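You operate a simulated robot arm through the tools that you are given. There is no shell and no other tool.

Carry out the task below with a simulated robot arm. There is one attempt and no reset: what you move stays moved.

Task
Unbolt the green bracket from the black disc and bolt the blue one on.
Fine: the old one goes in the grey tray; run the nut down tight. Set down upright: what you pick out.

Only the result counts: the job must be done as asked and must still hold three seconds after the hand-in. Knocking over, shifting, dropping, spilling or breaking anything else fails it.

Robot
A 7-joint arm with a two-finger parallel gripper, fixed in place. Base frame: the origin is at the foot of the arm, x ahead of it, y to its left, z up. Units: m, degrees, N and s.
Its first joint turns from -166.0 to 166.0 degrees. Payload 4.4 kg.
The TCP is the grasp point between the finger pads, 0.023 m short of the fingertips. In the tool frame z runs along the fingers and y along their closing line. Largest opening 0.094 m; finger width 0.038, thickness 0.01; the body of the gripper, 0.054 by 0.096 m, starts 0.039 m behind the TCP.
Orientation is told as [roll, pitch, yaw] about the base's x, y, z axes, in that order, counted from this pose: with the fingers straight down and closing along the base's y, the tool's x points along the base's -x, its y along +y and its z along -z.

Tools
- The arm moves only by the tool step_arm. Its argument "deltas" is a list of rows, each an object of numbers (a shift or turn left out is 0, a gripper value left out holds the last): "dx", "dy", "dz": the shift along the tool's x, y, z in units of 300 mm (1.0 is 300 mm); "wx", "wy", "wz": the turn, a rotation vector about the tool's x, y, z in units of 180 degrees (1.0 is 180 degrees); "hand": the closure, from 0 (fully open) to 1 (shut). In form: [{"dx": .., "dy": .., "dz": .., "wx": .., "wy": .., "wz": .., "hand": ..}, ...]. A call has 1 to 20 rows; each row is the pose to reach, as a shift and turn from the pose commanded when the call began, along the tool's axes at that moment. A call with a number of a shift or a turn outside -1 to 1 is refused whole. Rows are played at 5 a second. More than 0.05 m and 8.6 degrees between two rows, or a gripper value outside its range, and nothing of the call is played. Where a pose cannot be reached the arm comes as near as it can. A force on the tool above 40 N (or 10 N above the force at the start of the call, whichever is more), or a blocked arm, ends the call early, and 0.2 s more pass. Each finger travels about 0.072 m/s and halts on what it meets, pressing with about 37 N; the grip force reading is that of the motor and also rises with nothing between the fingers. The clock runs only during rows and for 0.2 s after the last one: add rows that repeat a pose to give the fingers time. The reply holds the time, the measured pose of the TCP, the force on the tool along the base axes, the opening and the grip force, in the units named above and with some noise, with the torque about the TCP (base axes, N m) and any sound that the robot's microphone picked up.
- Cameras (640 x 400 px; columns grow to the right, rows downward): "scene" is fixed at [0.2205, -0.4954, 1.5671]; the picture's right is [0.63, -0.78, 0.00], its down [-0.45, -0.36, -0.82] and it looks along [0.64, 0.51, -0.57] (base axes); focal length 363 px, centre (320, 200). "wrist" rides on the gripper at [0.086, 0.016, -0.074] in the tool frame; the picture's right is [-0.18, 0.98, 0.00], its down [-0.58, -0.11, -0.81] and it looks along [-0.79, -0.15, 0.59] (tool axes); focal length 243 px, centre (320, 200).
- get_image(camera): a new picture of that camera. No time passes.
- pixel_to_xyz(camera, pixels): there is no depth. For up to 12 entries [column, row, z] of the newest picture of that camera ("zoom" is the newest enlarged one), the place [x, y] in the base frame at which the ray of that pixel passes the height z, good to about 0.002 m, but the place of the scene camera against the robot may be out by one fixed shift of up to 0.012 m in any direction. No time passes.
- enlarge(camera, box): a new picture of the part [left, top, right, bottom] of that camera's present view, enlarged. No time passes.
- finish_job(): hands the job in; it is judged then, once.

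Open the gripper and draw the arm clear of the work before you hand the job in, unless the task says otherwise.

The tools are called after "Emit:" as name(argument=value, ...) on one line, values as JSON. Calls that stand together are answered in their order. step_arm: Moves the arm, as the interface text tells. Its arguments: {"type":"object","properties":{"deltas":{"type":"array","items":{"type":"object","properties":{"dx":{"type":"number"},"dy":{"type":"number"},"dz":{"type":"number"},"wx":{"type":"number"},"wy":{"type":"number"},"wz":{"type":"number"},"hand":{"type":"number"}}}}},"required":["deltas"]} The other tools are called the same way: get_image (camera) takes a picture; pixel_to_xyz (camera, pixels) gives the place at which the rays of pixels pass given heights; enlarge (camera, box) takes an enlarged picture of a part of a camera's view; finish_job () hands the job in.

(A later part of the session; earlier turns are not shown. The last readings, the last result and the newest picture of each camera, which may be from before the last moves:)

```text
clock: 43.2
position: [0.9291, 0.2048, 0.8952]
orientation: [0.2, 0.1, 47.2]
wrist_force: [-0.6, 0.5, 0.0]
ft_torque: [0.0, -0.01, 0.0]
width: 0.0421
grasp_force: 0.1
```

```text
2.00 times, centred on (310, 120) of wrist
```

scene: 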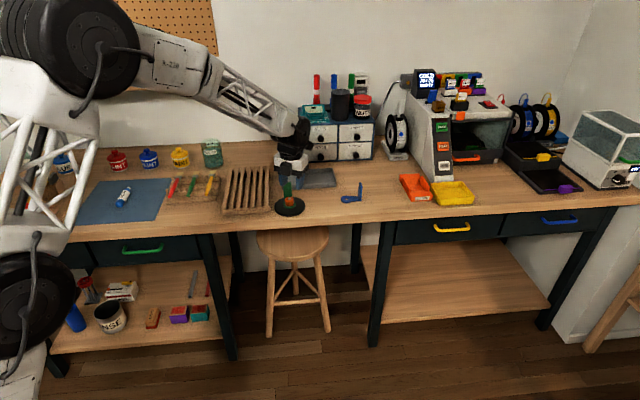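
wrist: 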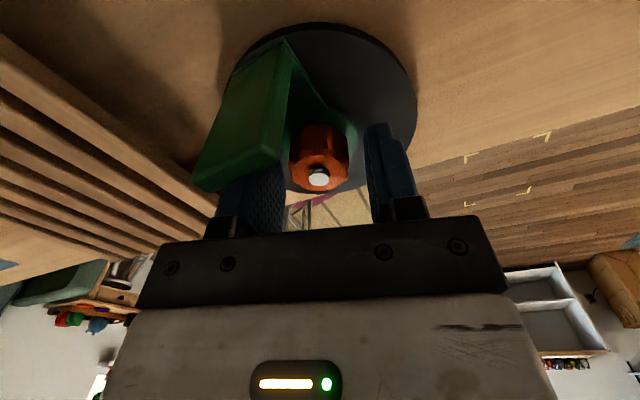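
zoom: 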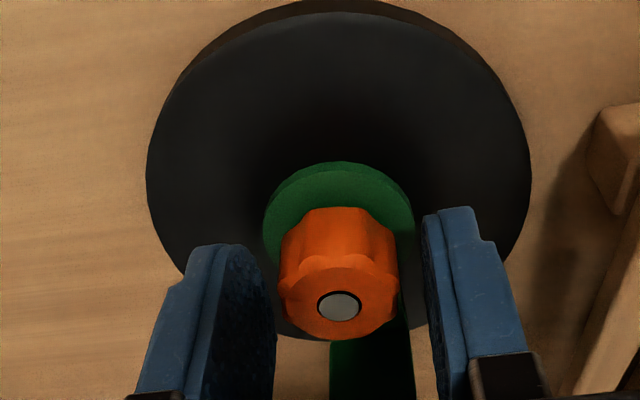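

Free rotation went without contact and the nut stays put. I rotate back further to yaw ≈ −122°.

Emit:
step_arm(deltas=[{"wz": 0.047}, {"wz": 0.094}, {"wz": 0.141}, {"wz": 0.188}, {"wz": 0.235}, {"wz": 0.282}, {"wz": 0.329}, {"wz": 0.376}, {"wz": 0.423}, {"wz": 0.47}, {"wz": 0.517}, {"wz": 0.564}, {"wz": 0.611}, {"wz": 0.658}, {"wz": 0.705}, {"wz": 0.752}, {"wz": 0.799}, {"wz": 0.846}, {"wz": 0.893}, {"wz": 0.94}])

Emit:
enlarge(camera="wrist", box=[180, 20, 440, 220])

```text
clock: 47.4
position: [0.9304, 0.2051, 0.8949]
orientation: [-0.3, -0.1, -122.0]
wrist_force: [0.0, 0.3, -0.6]
ft_torque: [0.01, -0.02, -0.01]
width: 0.0423
grasp_force: 0.0
```

```text
2.00 times, centred on (310, 120) of wrist
```

zoom: 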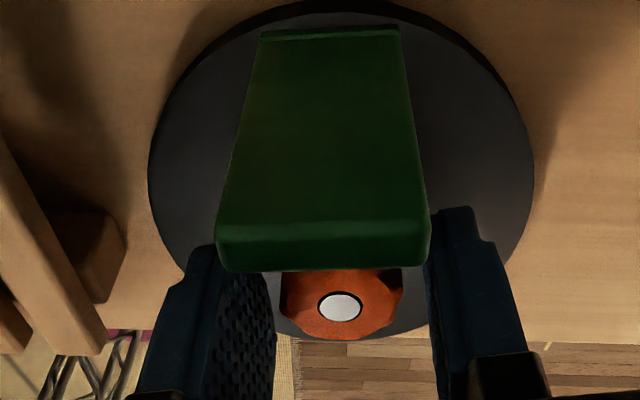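

Centre is right (stud at (340,306) in both views). I go to yaw −147°, close on the nut and start the second stroke with a gradual lift.

Emit:
step_arm(deltas=[{"wz": 0.047}, {"wz": 0.094}, {"wz": 0.141}, {"wz": 0.141, "hand": 1.0}, {"wz": 0.141}, {"wz": 0.094, "dz": -0.0002}, {"wz": 0.047, "dz": -0.0004}, {"wz": 0.0, "dz": -0.0006}, {"wz": -0.047, "dz": -0.0008}, {"wz": -0.094, "dz": -0.001}, {"wz": -0.141, "dz": -0.0012}, {"wz": -0.188, "dz": -0.0014}, {"wz": -0.235, "dz": -0.0016}, {"wz": -0.282, "dz": -0.0018}, {"wz": -0.329, "dz": -0.002}, {"wz": -0.376, "dz": -0.0022}, {"wz": -0.423, "dz": -0.0024}, {"wz": -0.47, "dz": -0.0026}, {"wz": -0.517, "dz": -0.0028}, {"wz": -0.564, "dz": -0.003}])

```text
clock: 51.6
position: [0.9298, 0.2035, 0.8975]
orientation: [0.0, 0.1, -20.1]
wrist_force: [4.8, 11.0, -0.8]
ft_torque: [0.25, -0.17, 0.02]
width: 0.0271
grasp_force: 37.3
```

Vertical force is ~0 so the lift matches. I continue the stroke with 20 more rows (169°).

Emit:
step_arm(deltas=[{"wz": -0.047, "dz": -0.0002}, {"wz": -0.094, "dz": -0.0004}, {"wz": -0.141, "dz": -0.0006}, {"wz": -0.188, "dz": -0.0008}, {"wz": -0.235, "dz": -0.001}, {"wz": -0.282, "dz": -0.0012}, {"wz": -0.329, "dz": -0.0014}, {"wz": -0.376, "dz": -0.0016}, {"wz": -0.423, "dz": -0.0018}, {"wz": -0.47, "dz": -0.002}, {"wz": -0.517, "dz": -0.0022}, {"wz": -0.564, "dz": -0.0024}, {"wz": -0.611, "dz": -0.0026}, {"wz": -0.658, "dz": -0.0028}, {"wz": -0.705, "dz": -0.003}, {"wz": -0.752, "dz": -0.0032}, {"wz": -0.799, "dz": -0.0034}, {"wz": -0.846, "dz": -0.0036}, {"wz": -0.893, "dz": -0.0038}, {"wz": -0.94, "dz": -0.004}])

Emit:
enlarge(camera="wrist", box=[180, 20, 440, 220])

```text
clock: 55.8
position: [0.9287, 0.2039, 0.8975]
orientation: [0.1, -0.3, 149.0]
wrist_force: [-0.4, -0.1, 0.6]
ft_torque: [0.0, -0.01, 0.0]
width: 0.0269
grasp_force: 37.1
```

```text
2.00 times, centred on (310, 120) of wrist
```

zoom: 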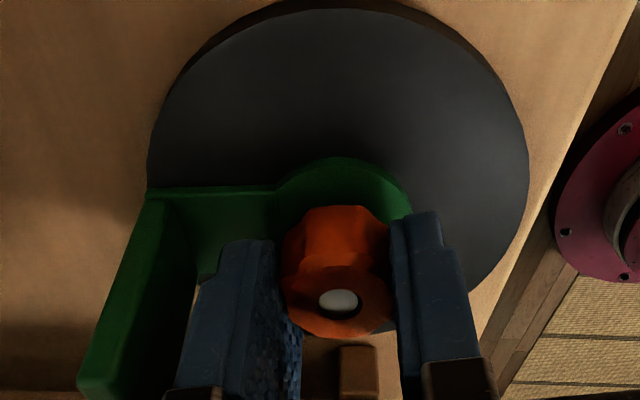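

All forces have dropped to noise: the nut seems to have come off its thread. I lift gently by 6 mm and watch the force.

Emit:
step_arm(deltas=[{"dz": -0.005}, {"dz": -0.01}, {"dz": -0.015}, {"dz": -0.02}, {"dz": -0.02}])

Emit:
enlarge(camera="wrist", box=[180, 20, 440, 220])

```text
clock: 57.0
position: [0.9303, 0.2041, 0.904]
orientation: [0.0, -0.3, 148.9]
wrist_force: [-0.6, -0.4, -0.3]
ft_torque: [0.03, -0.01, -0.01]
width: 0.0273
grasp_force: 36.4
```

```text
2.00 times, centred on (310, 120) of wrist
```

zoom: 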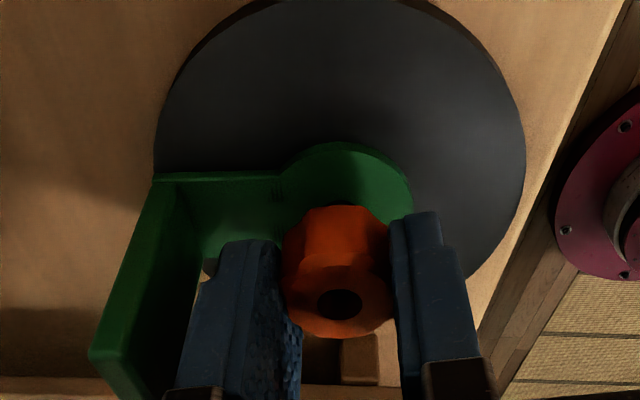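

The nut is off the thread. I lift it 0.06 m clear of stud and tongue, and meanwhile query the table's front edge and free area in the scene for a spot to set it down.

Emit:
step_arm(deltas=[{"dz": -0.05}, {"dz": -0.1}, {"dz": -0.15}, {"dz": -0.2}, {"dz": -0.2}])

Emit:
get_image(camera="scene")

Emit:
pixel_to_xyz(camera="scene", pixels=[[270, 222.4, 0.845], [370, 214, 0.845], [320, 205, 0.845], [330, 200, 0.845], [320, 212, 0.845], [310, 215, 0.845]])

Emit:
enlarge(camera="scene", box=[256, 155, 384, 235])

```text
clock: 58.2
position: [0.9304, 0.2031, 0.9644]
orientation: [0.1, -0.3, 148.9]
wrist_force: [0.7, -0.1, 0.5]
ft_torque: [0.01, 0.03, 0.0]
width: 0.0271
grasp_force: 37.4
```

```text
taken
```

scene: 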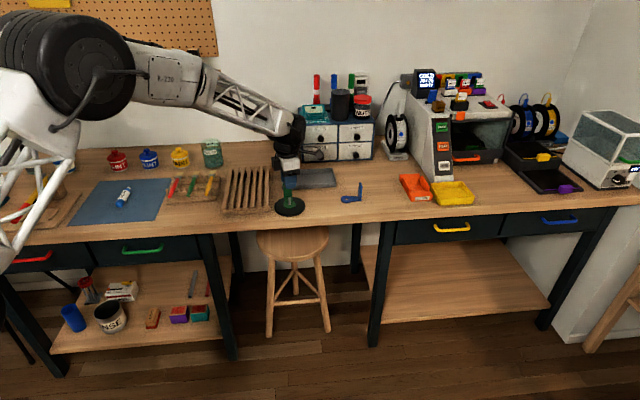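

```text
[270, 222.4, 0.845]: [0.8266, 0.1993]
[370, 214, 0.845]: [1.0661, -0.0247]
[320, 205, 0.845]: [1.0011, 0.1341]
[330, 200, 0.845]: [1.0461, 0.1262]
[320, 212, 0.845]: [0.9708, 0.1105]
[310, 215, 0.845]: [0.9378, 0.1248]
```

```text
5.00 times, centred on (320, 195) of scene
```

zoom: 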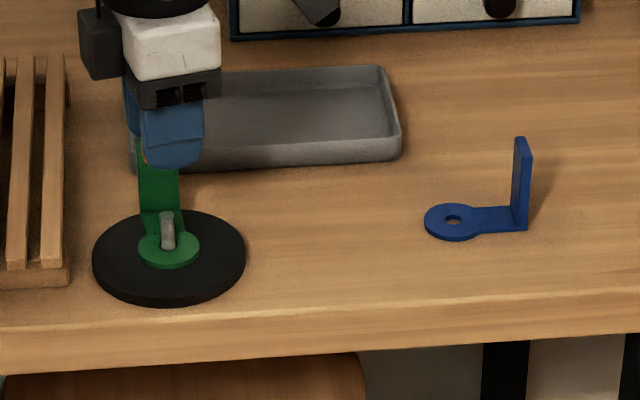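

The stud is bare and the green ring still sits on it. There is free table at about (0.968,0.122), 9 cm from the stud and ~4 cm from the edge; I carry the nut there, turning the hand to yaw 115° so the fingers' line is tangent to the disc.

Emit:
step_arm(deltas=[{"dx": 0.05, "dy": 0.034, "wz": 0.038}, {"dx": 0.1, "dy": 0.068, "wz": 0.076}, {"dx": 0.15, "dy": 0.102, "wz": 0.114}, {"dx": 0.2, "dy": 0.136, "wz": 0.152}, {"dx": 0.2478, "dy": 0.1681, "wz": 0.189}, {"dx": 0.2478, "dy": 0.1681, "wz": 0.189}])

Emit:
enlarge(camera="scene", box=[256, 155, 384, 235])

Emit:
get_image(camera="wrist")

```text
clock: 59.6
position: [0.9684, 0.1223, 0.9634]
orientation: [0.2, -0.2, 114.9]
wrist_force: [0.0, -0.7, -0.3]
ft_torque: [0.0, -0.02, 0.0]
width: 0.0272
grasp_force: 37.1
```

```text
5.00 times, centred on (320, 195) of scene
```

zoom: 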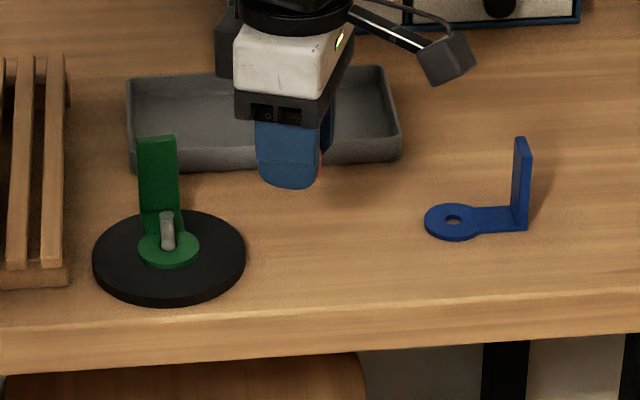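

```text
taken
```

wrist: 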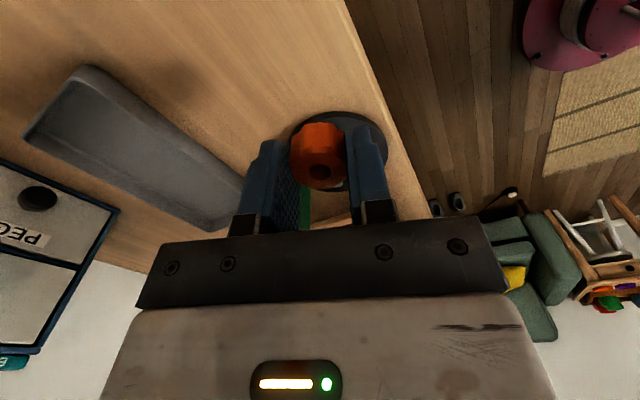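

The nut hangs straight and clear of the disc. I lower it to TCP z ≈ 0.883, then will feel for the table in small steps.

Emit:
step_arm(deltas=[{"dz": 0.08}, {"dz": 0.16}, {"dz": 0.22}, {"dz": 0.268}, {"dz": 0.268}])

Emit:
enlarge(camera="scene", box=[280, 170, 344, 210])

Emit:
get_image(camera="wrist")

```text
clock: 60.8
position: [0.965, 0.1212, 0.883]
orientation: [0.2, -0.2, 114.8]
wrist_force: [0.3, -0.6, -0.5]
ft_torque: [0.0, -0.03, -0.01]
width: 0.0272
grasp_force: 37.4
```

```text
10.00 times, centred on (312, 190) of scene
```

zoom: 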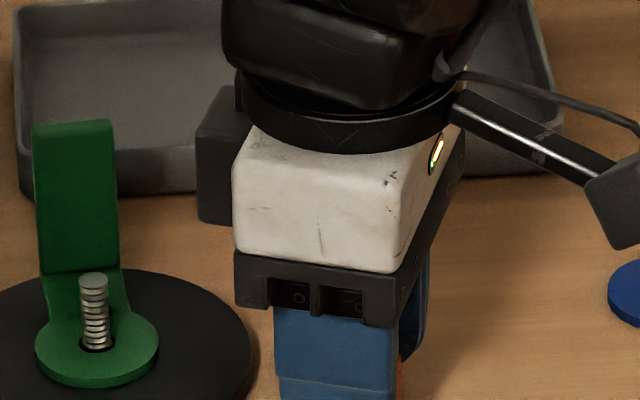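

```text
taken
```

wrist: 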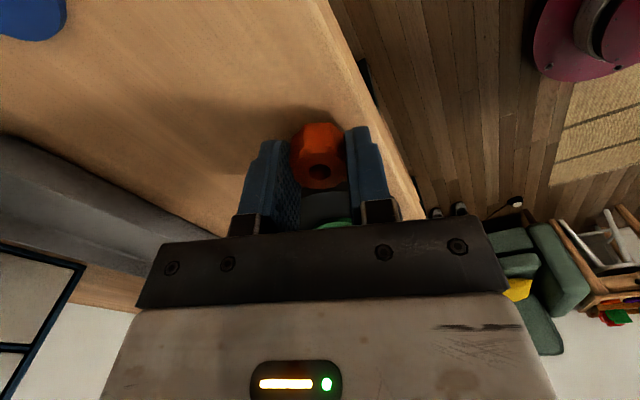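

The nut is close to the table. I step down 6 mm in small increments and read the force.

Emit:
step_arm(deltas=[{"dz": 0.005}, {"dz": 0.01}, {"dz": 0.015}, {"dz": 0.02}])

```text
clock: 61.8
position: [0.9677, 0.1224, 0.878]
orientation: [0.1, -0.1, 114.8]
wrist_force: [-3.5, -2.5, 13.9]
ft_torque: [-0.14, -0.03, -0.04]
width: 0.0269
grasp_force: 37.3
```

Contact at TCP z ≈ 0.878 (13.9 N). I ease up a hair, open the fingers gently and check the nut stands.

Emit:
step_arm(deltas=[{"dz": -0.0015}, {"dz": -0.0015, "hand": 0.6}, {"dz": -0.0015, "hand": 0.5}, {"dz": -0.0015, "hand": 0.4}, {"dz": -0.0015, "hand": 0.4}])

Emit:
get_image(camera="wrist")

```text
clock: 63.0
position: [0.9671, 0.1225, 0.8767]
orientation: [0.2, -0.2, 114.8]
wrist_force: [-0.6, 0.0, -0.2]
ft_torque: [-0.01, 0.01, -0.01]
width: 0.0564
grasp_force: 0.2
```

```text
taken
```

wrist: 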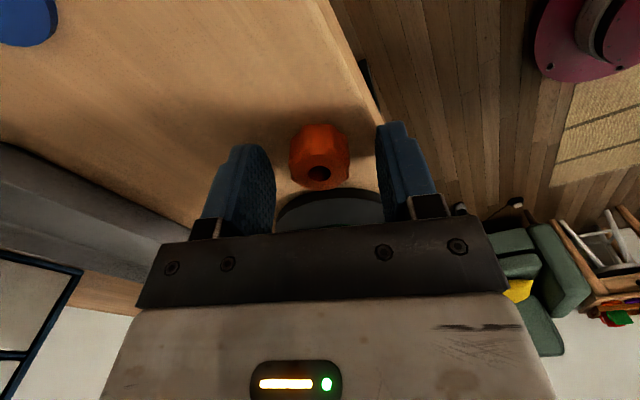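

The nut stands on the table. I lift straight up to about z 0.98.

Emit:
step_arm(deltas=[{"dz": -0.12}, {"dz": -0.24}, {"dz": -0.35}, {"dz": -0.35}])

Emit:
enlarge(camera="scene", box=[256, 130, 416, 230])

Emit:
get_image(camera="wrist")

```text
clock: 64.0
position: [0.9659, 0.1224, 0.9832]
orientation: [0.2, -0.2, 114.8]
wrist_force: [0.4, -0.7, 0.4]
ft_torque: [0.0, 0.02, 0.0]
width: 0.0564
grasp_force: 0.0
```

```text
4.00 times, centred on (336, 180) of scene
```

zoom: 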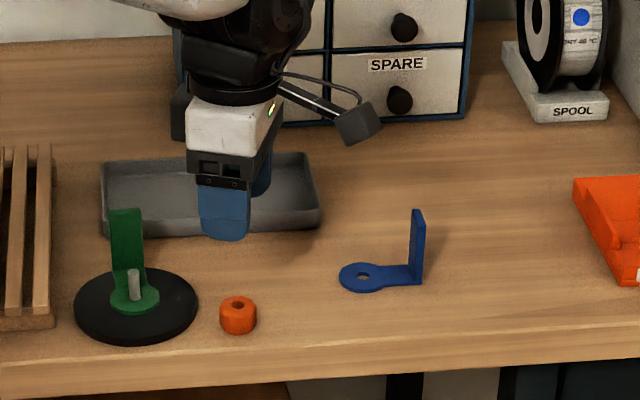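

```text
taken
```

wrist: 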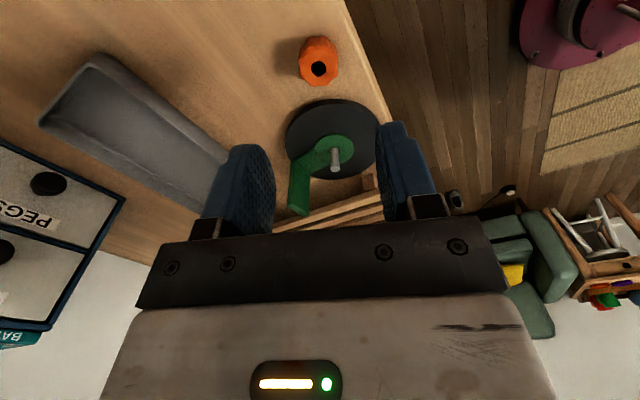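

Nut stands clearly at (238,315) in the enlarged scene. Now I test how far out the arm reaches with the tool vertical, moving at z ≈ 0.99 above the tray.

Emit:
step_arm(deltas=[{"dx": -0.064, "dy": -0.116, "dz": -0.02}, {"dx": -0.128, "dy": -0.232, "dz": -0.02}, {"dx": -0.192, "dy": -0.348, "dz": -0.02}, {"dx": -0.256, "dy": -0.463, "dz": -0.02}, {"dx": -0.256, "dy": -0.463, "dz": -0.02}])

Emit:
get_image(camera="scene")

Emit:
get_image(camera="wrist")

```text
clock: 65.2
position: [1.059, 0.2509, 0.9902]
orientation: [0.2, -0.2, 114.9]
wrist_force: [0.6, -0.6, 0.2]
ft_torque: [-0.05, 0.03, 0.02]
width: 0.0563
grasp_force: 0.2
```

```text
taken
```

scene: 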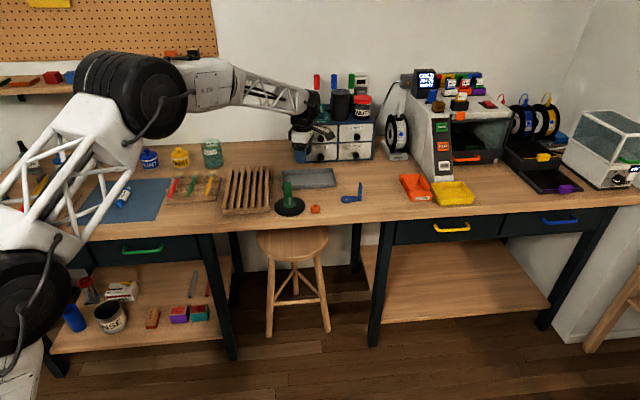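

```text
taken
```

wrist: 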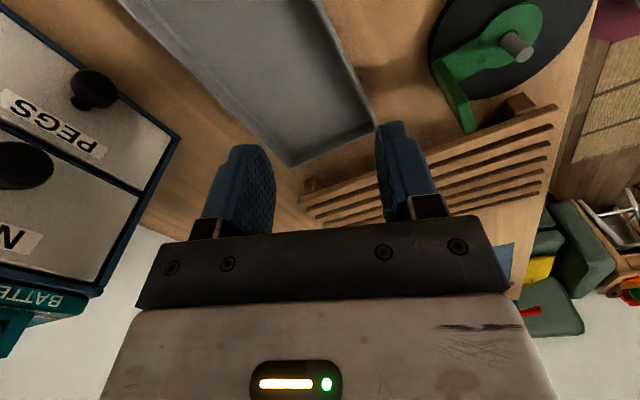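

The vertical tool reaches radius 1.09 m at z 0.99, beyond the stated limit. I test over the tray's interior at (1.085,0.262) and then lower to z ≈ 0.92.

Emit:
step_arm(deltas=[{"dx": 0.0015, "dy": -0.047}, {"dx": 0.003, "dy": -0.094}, {"dx": 0.003, "dy": -0.094, "dz": 0.08}, {"dx": 0.003, "dy": -0.094, "dz": 0.16}, {"dx": 0.003, "dy": -0.094, "dz": 0.233}, {"dx": 0.003, "dy": -0.094, "dz": 0.233}])

Emit:
get_image(camera="wrist")

Emit:
enlarge(camera="scene", box=[256, 130, 384, 210])

```text
clock: 66.6
position: [1.0877, 0.262, 0.9194]
orientation: [0.1, -0.2, 114.7]
wrist_force: [0.5, 0.5, -0.8]
ft_torque: [0.01, 0.02, 0.03]
width: 0.0565
grasp_force: 0.1
```

```text
taken
```

wrist: 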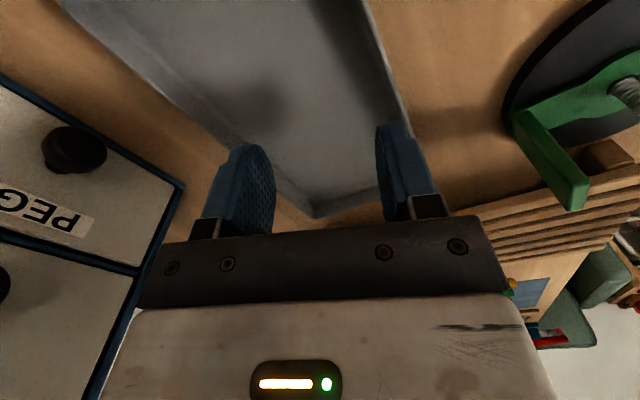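

```text
5.00 times, centred on (320, 170) of scene
```

zoom: 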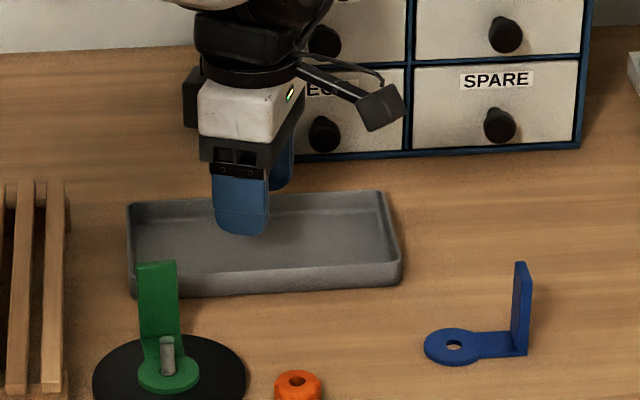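

The vertical tool reaches (1.088,0.262,0.919), so no tilt is needed. I measure the tray's inside from this wrist picture.

Emit:
pixel_to_xyz(camera="wrist", pixels=[[316, 208, 0.855], [316, 216, 0.87], [390, 110, 0.87], [365, 5, 0.87], [380, 110, 0.855], [360, 30, 0.855], [190, 90, 0.855], [100, 20, 0.87], [320, 102, 0.855], [245, 165, 0.87]])

Emit:
enlarge(camera="wrist", box=[60, 0, 420, 225])

```text
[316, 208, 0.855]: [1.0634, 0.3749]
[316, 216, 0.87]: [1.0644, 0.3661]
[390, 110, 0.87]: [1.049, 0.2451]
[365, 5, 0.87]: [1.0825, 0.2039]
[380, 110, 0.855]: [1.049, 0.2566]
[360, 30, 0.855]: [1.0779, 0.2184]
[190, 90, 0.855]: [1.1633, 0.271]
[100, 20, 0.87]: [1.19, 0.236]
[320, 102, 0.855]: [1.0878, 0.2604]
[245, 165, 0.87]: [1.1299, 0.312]
```

```text
1.78 times, centred on (240, 112) of wrist
```

zoom: 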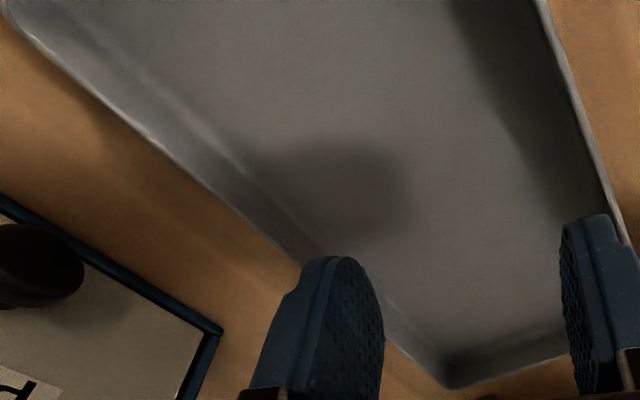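

Tray inside spans roughly 0.175 × 0.09 m, centre (1.093,0.270). I check where the cabinet's front lower edge is, to plan hand clearance when placing.

Emit:
pixel_to_xyz(camera="wrist", pixels=[[183, 183, 0.85], [183, 183, 0.86], [30, 95, 0.85], [100, 133, 0.85]])

Emit:
pixel_to_xyz(camera="zoom", pixels=[[5, 200, 0.85], [225, 328, 0.85], [450, 387, 0.87], [20, 30, 0.87], [545, 5, 0.87], [625, 240, 0.87]])

```text
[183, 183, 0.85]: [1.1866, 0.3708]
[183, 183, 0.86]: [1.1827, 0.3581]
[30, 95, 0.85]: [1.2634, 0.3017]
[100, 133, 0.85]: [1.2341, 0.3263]
```

```text
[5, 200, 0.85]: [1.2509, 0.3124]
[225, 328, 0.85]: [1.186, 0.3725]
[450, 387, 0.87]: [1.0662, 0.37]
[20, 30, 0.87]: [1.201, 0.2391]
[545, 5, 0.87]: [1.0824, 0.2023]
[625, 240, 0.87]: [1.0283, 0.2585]
```

The cabinet front is ~14 cm beyond the placing spot, so there's room. I rise to z ≈ 1.0, swing back over the green tongue at (0.958,0.238) and turn the hand to yaw −39° (closing line along the bracket), with a 0.036 m opening.

Emit:
step_arm(deltas=[{"dz": -0.14}, {"dz": -0.27, "hand": 0.62}, {"dx": -0.02, "dy": 0.08, "dz": -0.27, "wz": 0.0474}, {"dx": -0.045, "dy": 0.17, "dz": -0.27, "wz": 0.0948}, {"dx": -0.07, "dy": 0.26, "dz": -0.27, "wz": 0.1422}, {"dx": -0.095, "dy": 0.35, "dz": -0.27, "wz": 0.1896}, {"dx": -0.109, "dy": 0.427, "dz": -0.27, "wz": 0.237}, {"dx": -0.109, "dy": 0.427, "dz": -0.27, "wz": 0.2844}, {"dx": -0.109, "dy": 0.427, "dz": -0.27, "wz": 0.3318}, {"dx": -0.109, "dy": 0.427, "dz": -0.27, "wz": 0.3792}, {"dx": -0.109, "dy": 0.427, "dz": -0.27, "wz": 0.4266}, {"dx": -0.109, "dy": 0.427, "dz": -0.27, "wz": 0.474}, {"dx": -0.109, "dy": 0.427, "dz": -0.27, "wz": 0.5214}, {"dx": -0.109, "dy": 0.427, "dz": -0.27, "wz": 0.5688}, {"dx": -0.109, "dy": 0.427, "dz": -0.27, "wz": 0.6162}, {"dx": -0.109, "dy": 0.427, "dz": -0.27, "wz": 0.6636}, {"dx": -0.109, "dy": 0.427, "dz": -0.27, "wz": 0.711}, {"dx": -0.109, "dy": 0.427, "dz": -0.27, "wz": 0.7584}, {"dx": -0.109, "dy": 0.427, "dz": -0.27, "wz": 0.8058}, {"dx": -0.109, "dy": 0.427, "dz": -0.27, "wz": 0.853}])

Emit:
get_image(camera="wrist")

Emit:
enlarge(camera="wrist", box=[224, 20, 416, 140])

```text
clock: 70.8
position: [0.9573, 0.2377, 1.001]
orientation: [-0.1, 0.2, -38.8]
wrist_force: [-0.2, -0.4, 0.2]
ft_torque: [0.01, -0.01, -0.01]
width: 0.0356
grasp_force: 0.1
```

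```text
taken
```

wrist: 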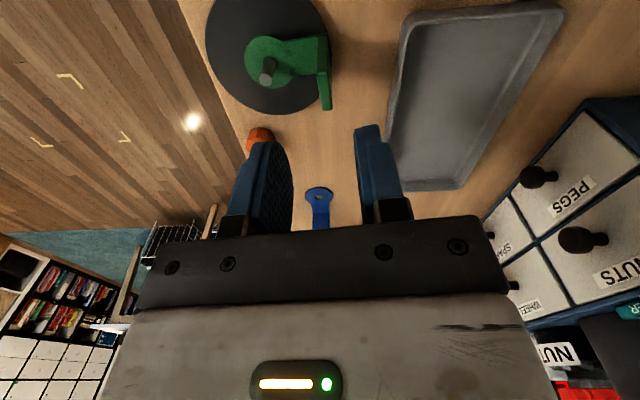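

```text
3.33 times, centred on (320, 80) of wrist
```

zoom: 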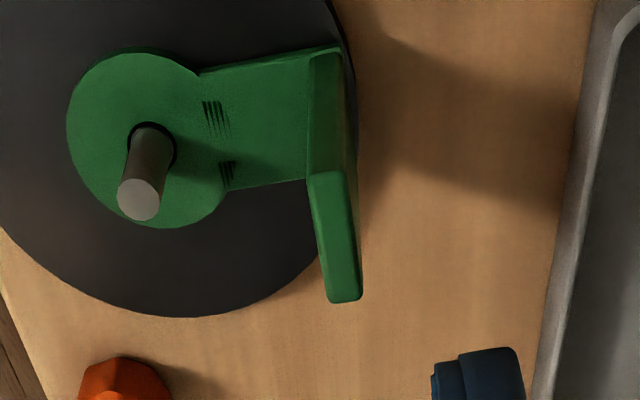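

The tongue's top face is visible at enlarged corners (308,172),(344,170),(362,297),(330,303). I convert these at z = 0.92 and check stud and ring.

Emit:
pixel_to_xyz(camera="zoom", pixels=[[308, 174, 0.92], [345, 170, 0.92], [362, 297, 0.92], [328, 303, 0.92], [139, 200, 0.889], [310, 60, 0.865], [308, 180, 0.865], [344, 47, 0.865], [199, 73, 0.865], [225, 190, 0.865], [67, 140, 0.865]])

```text
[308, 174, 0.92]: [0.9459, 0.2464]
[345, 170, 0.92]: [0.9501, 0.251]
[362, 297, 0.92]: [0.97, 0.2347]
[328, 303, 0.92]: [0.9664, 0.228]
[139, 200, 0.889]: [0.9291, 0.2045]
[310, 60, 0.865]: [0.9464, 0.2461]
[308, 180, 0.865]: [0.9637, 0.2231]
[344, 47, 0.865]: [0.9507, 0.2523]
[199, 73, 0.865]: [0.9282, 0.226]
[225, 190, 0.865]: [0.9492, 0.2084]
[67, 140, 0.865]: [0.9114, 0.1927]
```

Tongue centre is ~2.5 mm along +tool y from the TCP line. I shift by that and descend to TCP z ≈ 0.903 with the open fingers on both sides of the tongue.

Emit:
step_arm(deltas=[{"dy": 0.0083, "wz": 0.004}, {"dy": 0.0083, "dz": 0.1, "wz": 0.004}, {"dy": 0.0083, "dz": 0.2, "wz": 0.004}, {"dy": 0.0083, "dz": 0.27, "wz": 0.004}, {"dy": 0.0083, "dz": 0.3267, "wz": 0.004}, {"dy": 0.0083, "dz": 0.3267, "wz": 0.004}])

Emit:
get_image(camera="wrist")

Emit:
enlarge(camera="scene", box=[265, 165, 329, 205])

```text
clock: 72.2
position: [0.9589, 0.2386, 0.9016]
orientation: [-0.2, 0.2, -39.3]
wrist_force: [0.1, 0.5, 0.1]
ft_torque: [0.02, -0.02, -0.01]
width: 0.0357
grasp_force: 0.0
```

```text
taken
```

wrist: 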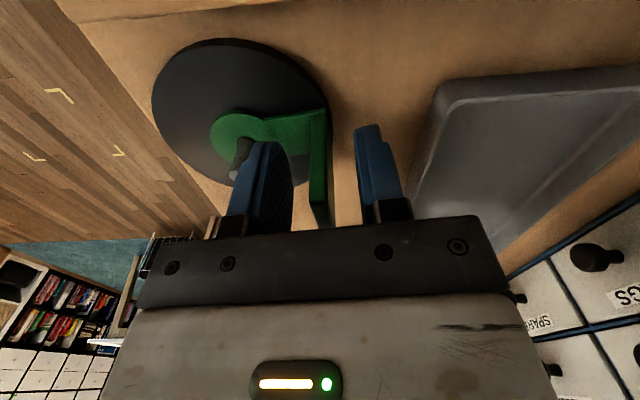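

```text
10.00 times, centred on (297, 185) of scene
```

zoom: 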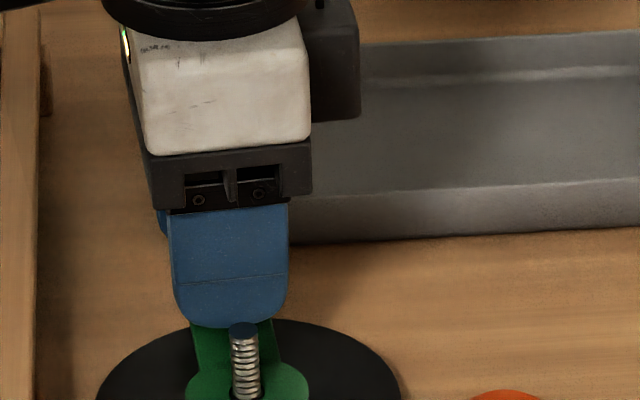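

The tongue stands between the fingers. I close on it.

Emit:
step_arm(deltas=[{"hand": 0.75}, {"hand": 0.9}, {"hand": 1.0}, {"hand": 1.0}, {"hand": 1.0}])

Emit:
get_image(camera="wrist")

```text
clock: 73.4
position: [0.9582, 0.2399, 0.9034]
orientation: [-0.1, 0.2, -39.5]
wrist_force: [-0.2, 0.9, -0.2]
ft_torque: [0.02, -0.05, 0.02]
width: 0.0076
grasp_force: 37.1
```

```text
taken
```

wrist: 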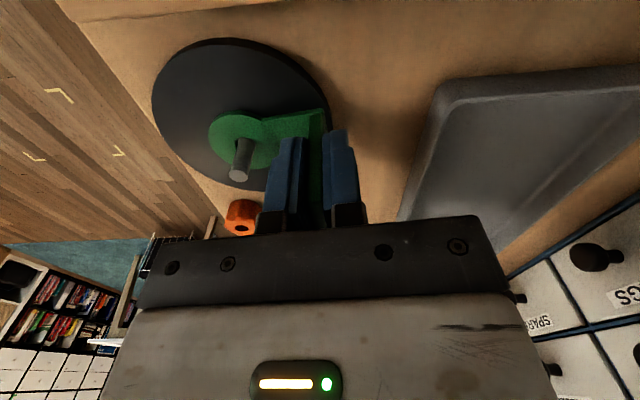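

Held at 0.0076 m with no side force. I lift gently, first 12 mm, watching for binding on the stud.

Emit:
step_arm(deltas=[{"dz": -0.01}, {"dz": -0.02}, {"dz": -0.03}, {"dz": -0.04}, {"dz": -0.04}])

Emit:
enlarge(camera="scene", box=[265, 165, 329, 205])

```text
clock: 74.6
position: [0.9596, 0.2385, 0.9148]
orientation: [0.0, 0.2, -39.5]
wrist_force: [0.2, -0.6, -0.6]
ft_torque: [0.03, 0.03, -0.01]
width: 0.0076
grasp_force: 36.6
```

```text
10.00 times, centred on (297, 185) of scene
```

zoom: 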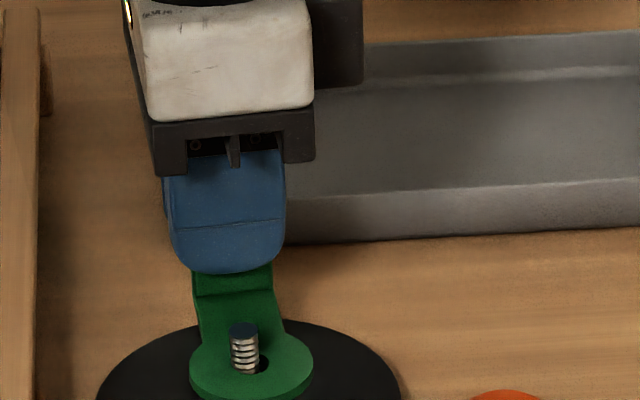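

The ring slides up the stud freely. I lift to z ≈ 0.98, carry the bracket over the tray and turn it 78° so that it lies along the tray's long axis.

Emit:
step_arm(deltas=[{"dz": -0.11}, {"dz": -0.217}, {"dx": -0.0108, "dy": 0.0387, "dz": -0.217, "wz": -0.0434}, {"dx": -0.0216, "dy": 0.0773, "dz": -0.217, "wz": -0.0869}, {"dx": -0.0323, "dy": 0.116, "dz": -0.217, "wz": -0.1303}, {"dx": -0.0431, "dy": 0.1546, "dz": -0.217, "wz": -0.1738}, {"dx": -0.0539, "dy": 0.1933, "dz": -0.217, "wz": -0.2172}, {"dx": -0.0647, "dy": 0.232, "dz": -0.217, "wz": -0.2606}, {"dx": -0.0755, "dy": 0.2706, "dz": -0.217, "wz": -0.3041}, {"dx": -0.0862, "dy": 0.3093, "dz": -0.217, "wz": -0.3475}, {"dx": -0.097, "dy": 0.348, "dz": -0.217, "wz": -0.391}, {"dx": -0.1078, "dy": 0.3866, "dz": -0.217, "wz": -0.4344}, {"dx": -0.1078, "dy": 0.3866, "dz": -0.217, "wz": -0.4344}])

Emit:
get_image(camera="wrist")

Emit:
enlarge(camera="scene", box=[256, 130, 384, 210])

```text
clock: 77.4
position: [1.0566, 0.3094, 0.979]
orientation: [0.2, 0.2, 38.9]
wrist_force: [0.5, 0.6, -1.7]
ft_torque: [0.03, 0.0, 0.01]
width: 0.0078
grasp_force: 36.4
```

```text
taken
```

wrist: 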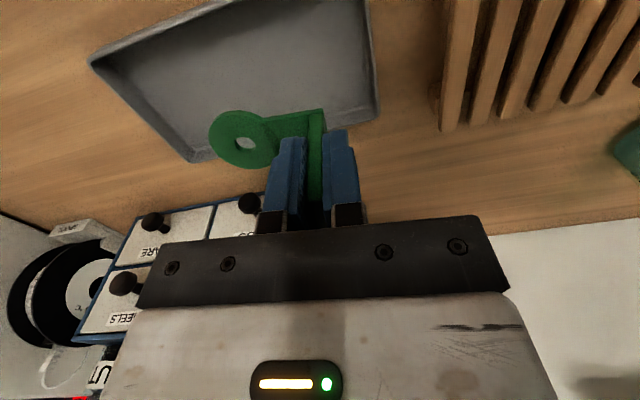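

```text
5.00 times, centred on (320, 170) of scene
```

zoom: 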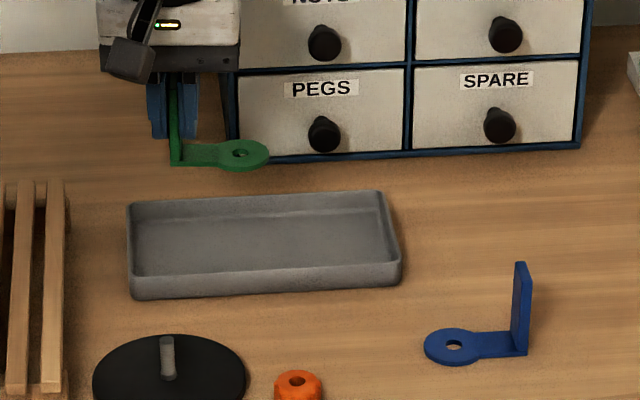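

The bracket hangs level and upright above the tray. I lower it to TCP z ≈ 0.905, then feel for the tray floor.

Emit:
step_arm(deltas=[{"dz": 0.07}, {"dz": 0.14}, {"dz": 0.2}, {"dz": 0.245}, {"dz": 0.245}])

Emit:
enlarge(camera="scene", box=[256, 130, 384, 210])

Emit:
get_image(camera="wrist")

```text
clock: 78.6
position: [1.0569, 0.3099, 0.9051]
orientation: [0.2, 0.2, 38.8]
wrist_force: [-0.3, -0.1, -0.6]
ft_torque: [0.02, -0.01, -0.03]
width: 0.0079
grasp_force: 36.7
```

```text
5.00 times, centred on (320, 170) of scene
```

zoom: 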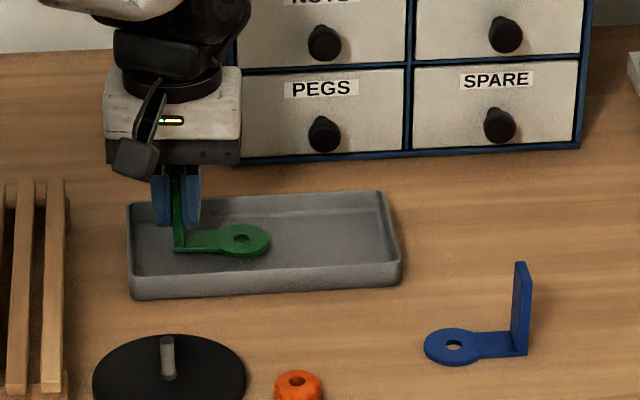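

```text
taken
```

wrist: 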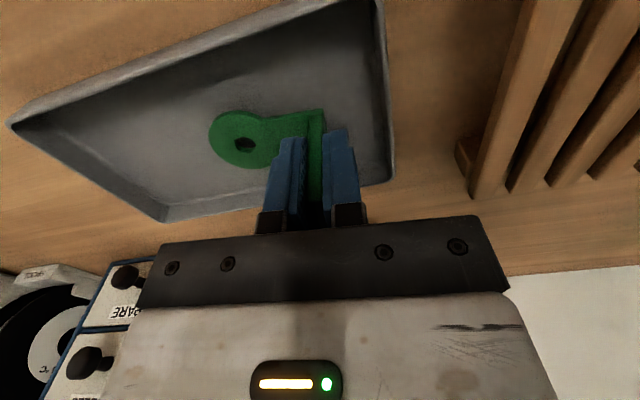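

The bracket is inside the tray's outline, a little above the floor. I step down 8 mm in small increments.

Emit:
step_arm(deltas=[{"dz": 0.006}, {"dz": 0.012}, {"dz": 0.018}, {"dz": 0.024}, {"dz": 0.027}])

```text
clock: 79.8
position: [1.0579, 0.3094, 0.8987]
orientation: [0.2, 0.1, 38.8]
wrist_force: [0.2, 0.0, -0.5]
ft_torque: [0.04, 0.0, 0.01]
width: 0.0078
grasp_force: 37.2
```

No contact yet at z 0.898. I go down 4 mm more in 1 mm steps.

Emit:
step_arm(deltas=[{"dz": 0.0033}, {"dz": 0.0067}, {"dz": 0.01}, {"dz": 0.0133}])

```text
clock: 80.8
position: [1.0579, 0.3097, 0.8959]
orientation: [0.2, 0.0, 38.8]
wrist_force: [-5.8, 4.7, 26.1]
ft_torque: [-0.64, 0.09, -0.17]
width: 0.0074
grasp_force: 37.2
```

Contact with the tray floor (26 N). I ease up 0.8 mm, open the fingers slowly, and look.

Emit:
step_arm(deltas=[{"dz": -0.0027}, {"dz": -0.0027, "hand": 0.85}, {"dz": -0.0027, "hand": 0.75}, {"dz": -0.0027, "hand": 0.65}, {"dz": -0.0027, "hand": 0.6}])

Emit:
get_image(camera="wrist")

Emit:
enlarge(camera="scene", box=[256, 130, 384, 210])

```text
clock: 82.0
position: [1.0575, 0.3095, 0.8933]
orientation: [0.2, 0.3, 38.7]
wrist_force: [0.0, -0.3, 0.0]
ft_torque: [0.01, 0.02, -0.01]
width: 0.0377
grasp_force: 0.1
```

```text
taken
```

wrist: 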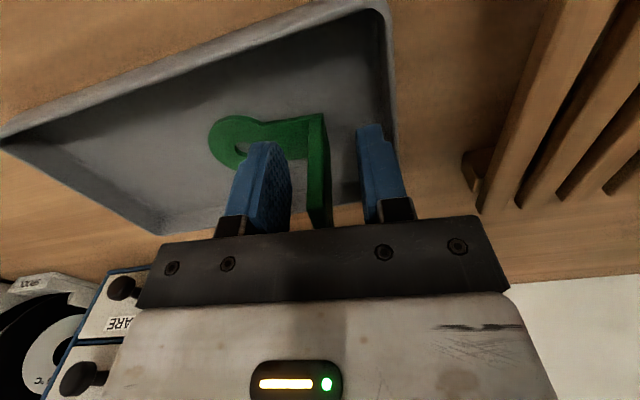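

```text
5.00 times, centred on (320, 170) of scene
```

zoom: 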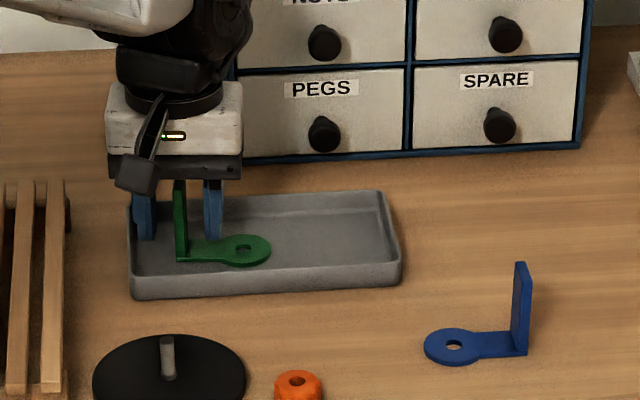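

The green bracket stands upright in the tray. I rise straight up, then travel at z ≈ 1.01 to above the blue bracket's tongue, turning to yaw ≈ 20°.

Emit:
step_arm(deltas=[{"dz": -0.13}, {"dz": -0.26}, {"dz": -0.39}, {"dz": -0.39, "dx": 0.07, "dy": -0.118, "wz": 0.02}, {"dz": -0.39, "dx": 0.14, "dy": -0.236, "wz": 0.04}, {"dz": -0.39, "dx": 0.21, "dy": -0.354, "wz": 0.06}, {"dz": -0.39, "dx": 0.28, "dy": -0.472, "wz": 0.08}, {"dz": -0.39, "dx": 0.35, "dy": -0.59, "wz": 0.1}, {"dz": -0.39, "dx": 0.41, "dy": -0.69, "wz": 0.104}, {"dz": -0.39, "dx": 0.4598, "dy": -0.7737, "wz": 0.104}, {"dz": -0.39, "dx": 0.4598, "dy": -0.7737, "wz": 0.104}])

Emit:
get_image(camera="wrist")

Emit:
enlarge(camera="wrist", box=[224, 20, 416, 140])

Emit:
get_image(camera="scene")

```text
clock: 84.4
position: [1.0952, 0.0413, 1.0113]
orientation: [0.2, 0.2, 20.0]
wrist_force: [0.0, 0.3, -1.4]
ft_torque: [-0.01, -0.01, -0.03]
width: 0.0375
grasp_force: 0.0
```

```text
taken
```

wrist: 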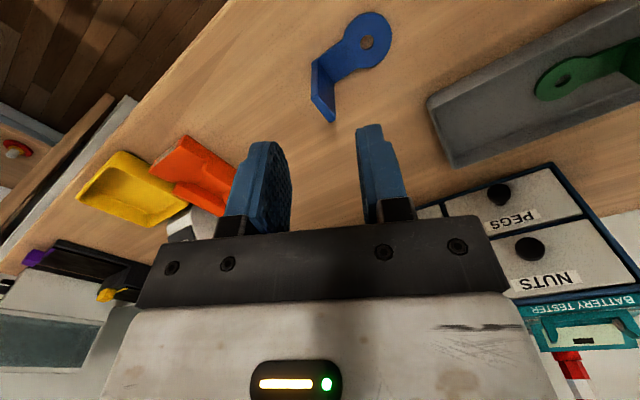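

```text
3.33 times, centred on (320, 80) of wrist
```

zoom: 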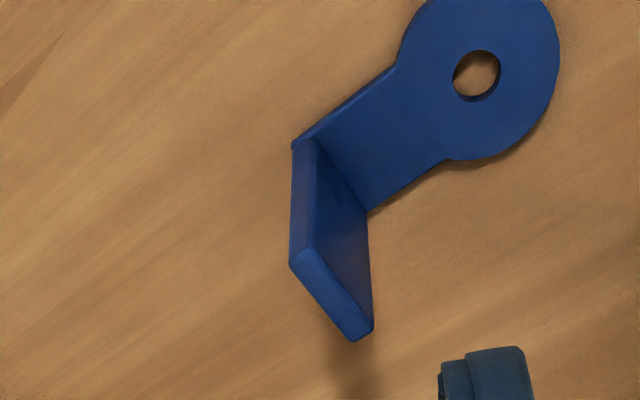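

```text
taken
```

scene: 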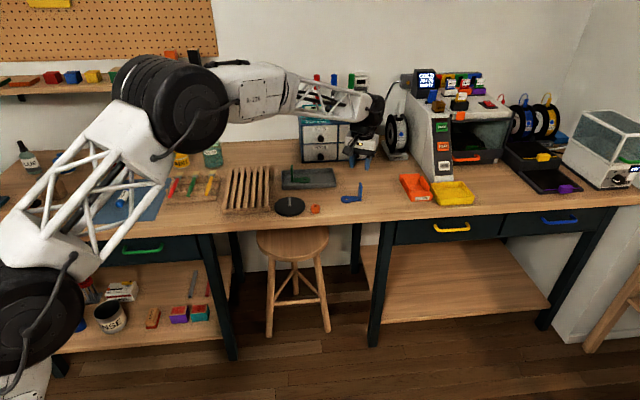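

The blue bracket is upright below: tongue top face corners at (290,264),(310,250),(374,328),(352,342), hole at (477,74) in the enlarged view. I convert these.

Emit:
pixel_to_xyz(camera="zoom", pixels=[[290, 264, 0.909], [310, 250, 0.909], [374, 328, 0.909], [352, 342, 0.909], [477, 73, 0.854], [318, 138, 0.854], [369, 212, 0.854], [293, 147, 0.85], [397, 65, 0.854], [448, 160, 0.854]])

```text
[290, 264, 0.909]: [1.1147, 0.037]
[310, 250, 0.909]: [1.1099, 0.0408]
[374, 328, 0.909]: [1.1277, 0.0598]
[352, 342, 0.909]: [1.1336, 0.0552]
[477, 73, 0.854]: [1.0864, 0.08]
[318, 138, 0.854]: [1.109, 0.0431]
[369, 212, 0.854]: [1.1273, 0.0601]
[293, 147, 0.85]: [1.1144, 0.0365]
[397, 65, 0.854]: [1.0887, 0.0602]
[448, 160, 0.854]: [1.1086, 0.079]
```

The tongue centre is at (1.1214,0.0485), the hole at (1.086,0.080), so the bracket points along about −43.5°. I move over the tongue and turn the hand to yaw 46.5°, then verify.

Emit:
step_arm(deltas=[{"dx": -0.03, "dy": -0.002, "wz": -0.037}, {"dx": -0.06, "dy": -0.004, "wz": -0.074}, {"dx": -0.0903, "dy": -0.0073, "wz": -0.111}, {"dx": -0.0903, "dy": -0.0073, "wz": -0.147}, {"dx": -0.0903, "dy": -0.0073, "wz": -0.147}])

Emit:
enlarge(camera="wrist", box=[224, 20, 416, 140])

```text
clock: 85.6
position: [1.1219, 0.0492, 1.0097]
orientation: [0.2, 0.1, 46.6]
wrist_force: [0.6, 0.9, -0.5]
ft_torque: [0.04, -0.02, -0.02]
width: 0.0376
grasp_force: 0.0
```

```text
3.33 times, centred on (320, 80) of wrist
```

zoom: 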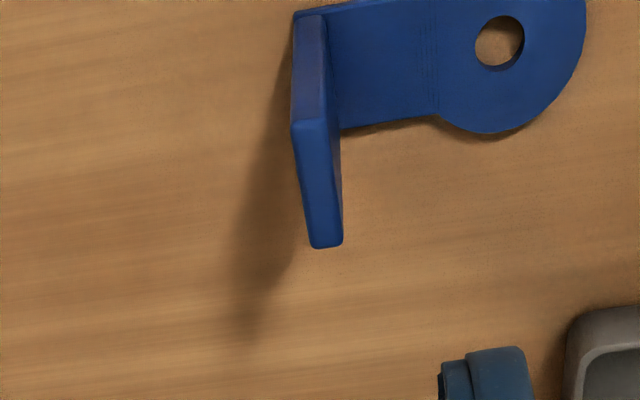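

The tongue's top face is centred under the TCP (318,182 vs. predicted 320,180) and aligned. I descend to TCP z ≈ 0.8925.

Emit:
step_arm(deltas=[{"dz": 0.13}, {"dz": 0.25}, {"dz": 0.33}, {"dz": 0.37}, {"dz": 0.3907}, {"dz": 0.3907}])

Emit:
get_image(camera="wrist")

Emit:
enlarge(camera="scene", box=[310, 145, 406, 205])

```text
clock: 87.0
position: [1.1208, 0.0495, 0.8927]
orientation: [0.2, 0.1, 46.5]
wrist_force: [-0.8, 1.1, 0.6]
ft_torque: [-0.02, 0.03, -0.03]
width: 0.0376
grasp_force: 0.1
```

```text
taken
```

wrist: 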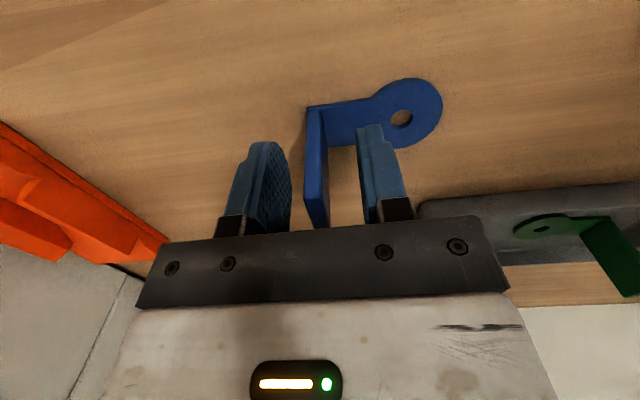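

```text
6.67 times, centred on (358, 175) of scene
```

zoom: 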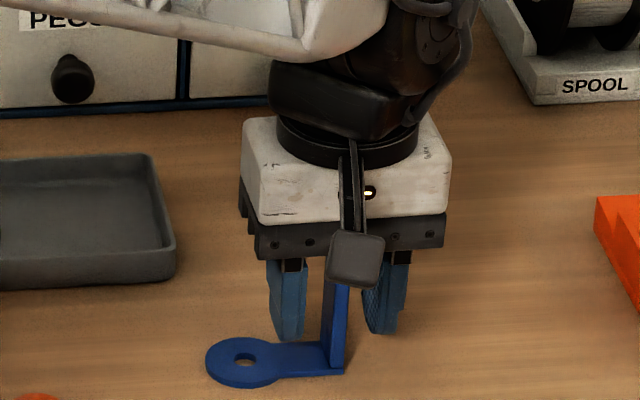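

The tongue is between the fingers at the right height. I close on it.

Emit:
step_arm(deltas=[{"hand": 0.75}, {"hand": 0.88}, {"hand": 1.0}, {"hand": 1.0}, {"hand": 1.0}])

Emit:
get_image(camera="wrist")

```text
clock: 88.2
position: [1.1214, 0.0485, 0.8931]
orientation: [0.2, 0.1, 46.5]
wrist_force: [0.3, -0.6, 1.0]
ft_torque: [-0.06, 0.04, 0.04]
width: 0.008
grasp_force: 37.3
```

```text
taken
```

wrist: 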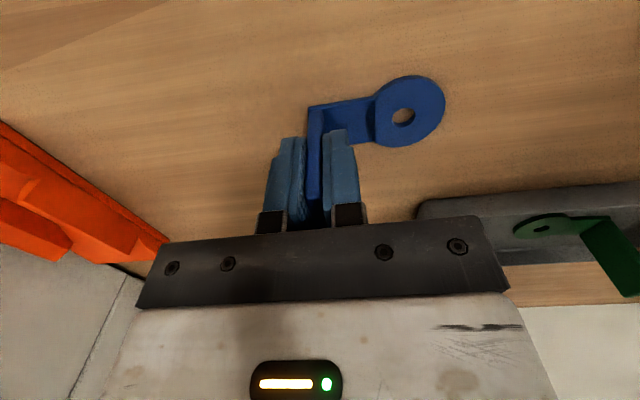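

Held firmly. Before lifting I enlarge the hole to measure its offset from the TCP in the hand.

Emit:
enlarge(camera="wrist", box=[300, 60, 460, 160])

Emit:
pixel_to_xyz(camera="wrist", pixels=[[404, 116, 0.854], [404, 116, 0.849]])

```text
4.00 times, centred on (380, 110) of wrist
```

zoom: 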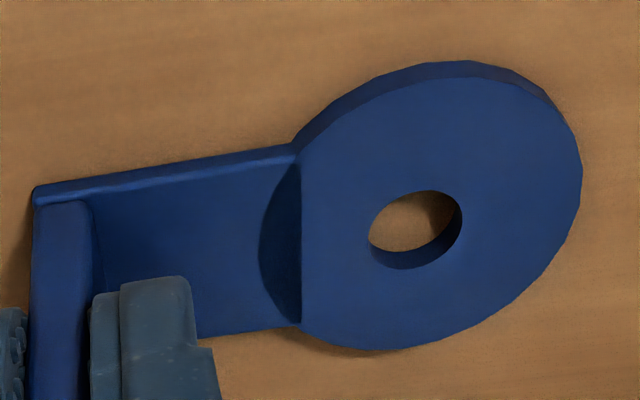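

```text
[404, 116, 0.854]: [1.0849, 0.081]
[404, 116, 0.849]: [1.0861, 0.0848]
```

Emit:
pixel_to_xyz(camera="zoom", pixels=[[415, 229, 0.855], [415, 229, 0.856], [368, 240, 0.855], [462, 214, 0.855], [430, 190, 0.855], [396, 269, 0.855], [297, 150, 0.855], [303, 326, 0.855], [570, 130, 0.855], [90, 205, 0.855]])

```text
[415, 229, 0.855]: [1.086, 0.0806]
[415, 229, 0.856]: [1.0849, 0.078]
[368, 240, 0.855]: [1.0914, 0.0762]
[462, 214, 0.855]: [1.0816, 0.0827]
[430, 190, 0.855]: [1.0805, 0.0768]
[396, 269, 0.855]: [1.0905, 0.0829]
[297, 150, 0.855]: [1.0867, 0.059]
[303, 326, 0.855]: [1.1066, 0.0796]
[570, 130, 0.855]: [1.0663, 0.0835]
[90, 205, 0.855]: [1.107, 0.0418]
```

I repeat the hole-centre query several times to average out the noise.

Emit:
pixel_to_xyz(camera="zoom", pixels=[[415, 229, 0.855], [415, 229, 0.855], [415, 229, 0.855], [415, 229, 0.855], [415, 229, 0.855], [415, 229, 0.855], [415, 229, 0.855], [415, 229, 0.855], [415, 229, 0.855], [415, 229, 0.855], [415, 229, 0.855], [415, 229, 0.855]])

```text
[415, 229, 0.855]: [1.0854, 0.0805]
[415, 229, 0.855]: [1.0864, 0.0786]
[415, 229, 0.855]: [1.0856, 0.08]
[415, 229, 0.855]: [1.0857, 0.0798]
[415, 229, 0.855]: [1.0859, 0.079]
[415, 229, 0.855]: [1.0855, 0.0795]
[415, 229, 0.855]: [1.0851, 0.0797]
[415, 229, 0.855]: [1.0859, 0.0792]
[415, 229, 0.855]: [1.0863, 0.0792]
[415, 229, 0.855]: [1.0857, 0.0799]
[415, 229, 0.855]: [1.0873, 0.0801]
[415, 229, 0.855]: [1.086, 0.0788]
```

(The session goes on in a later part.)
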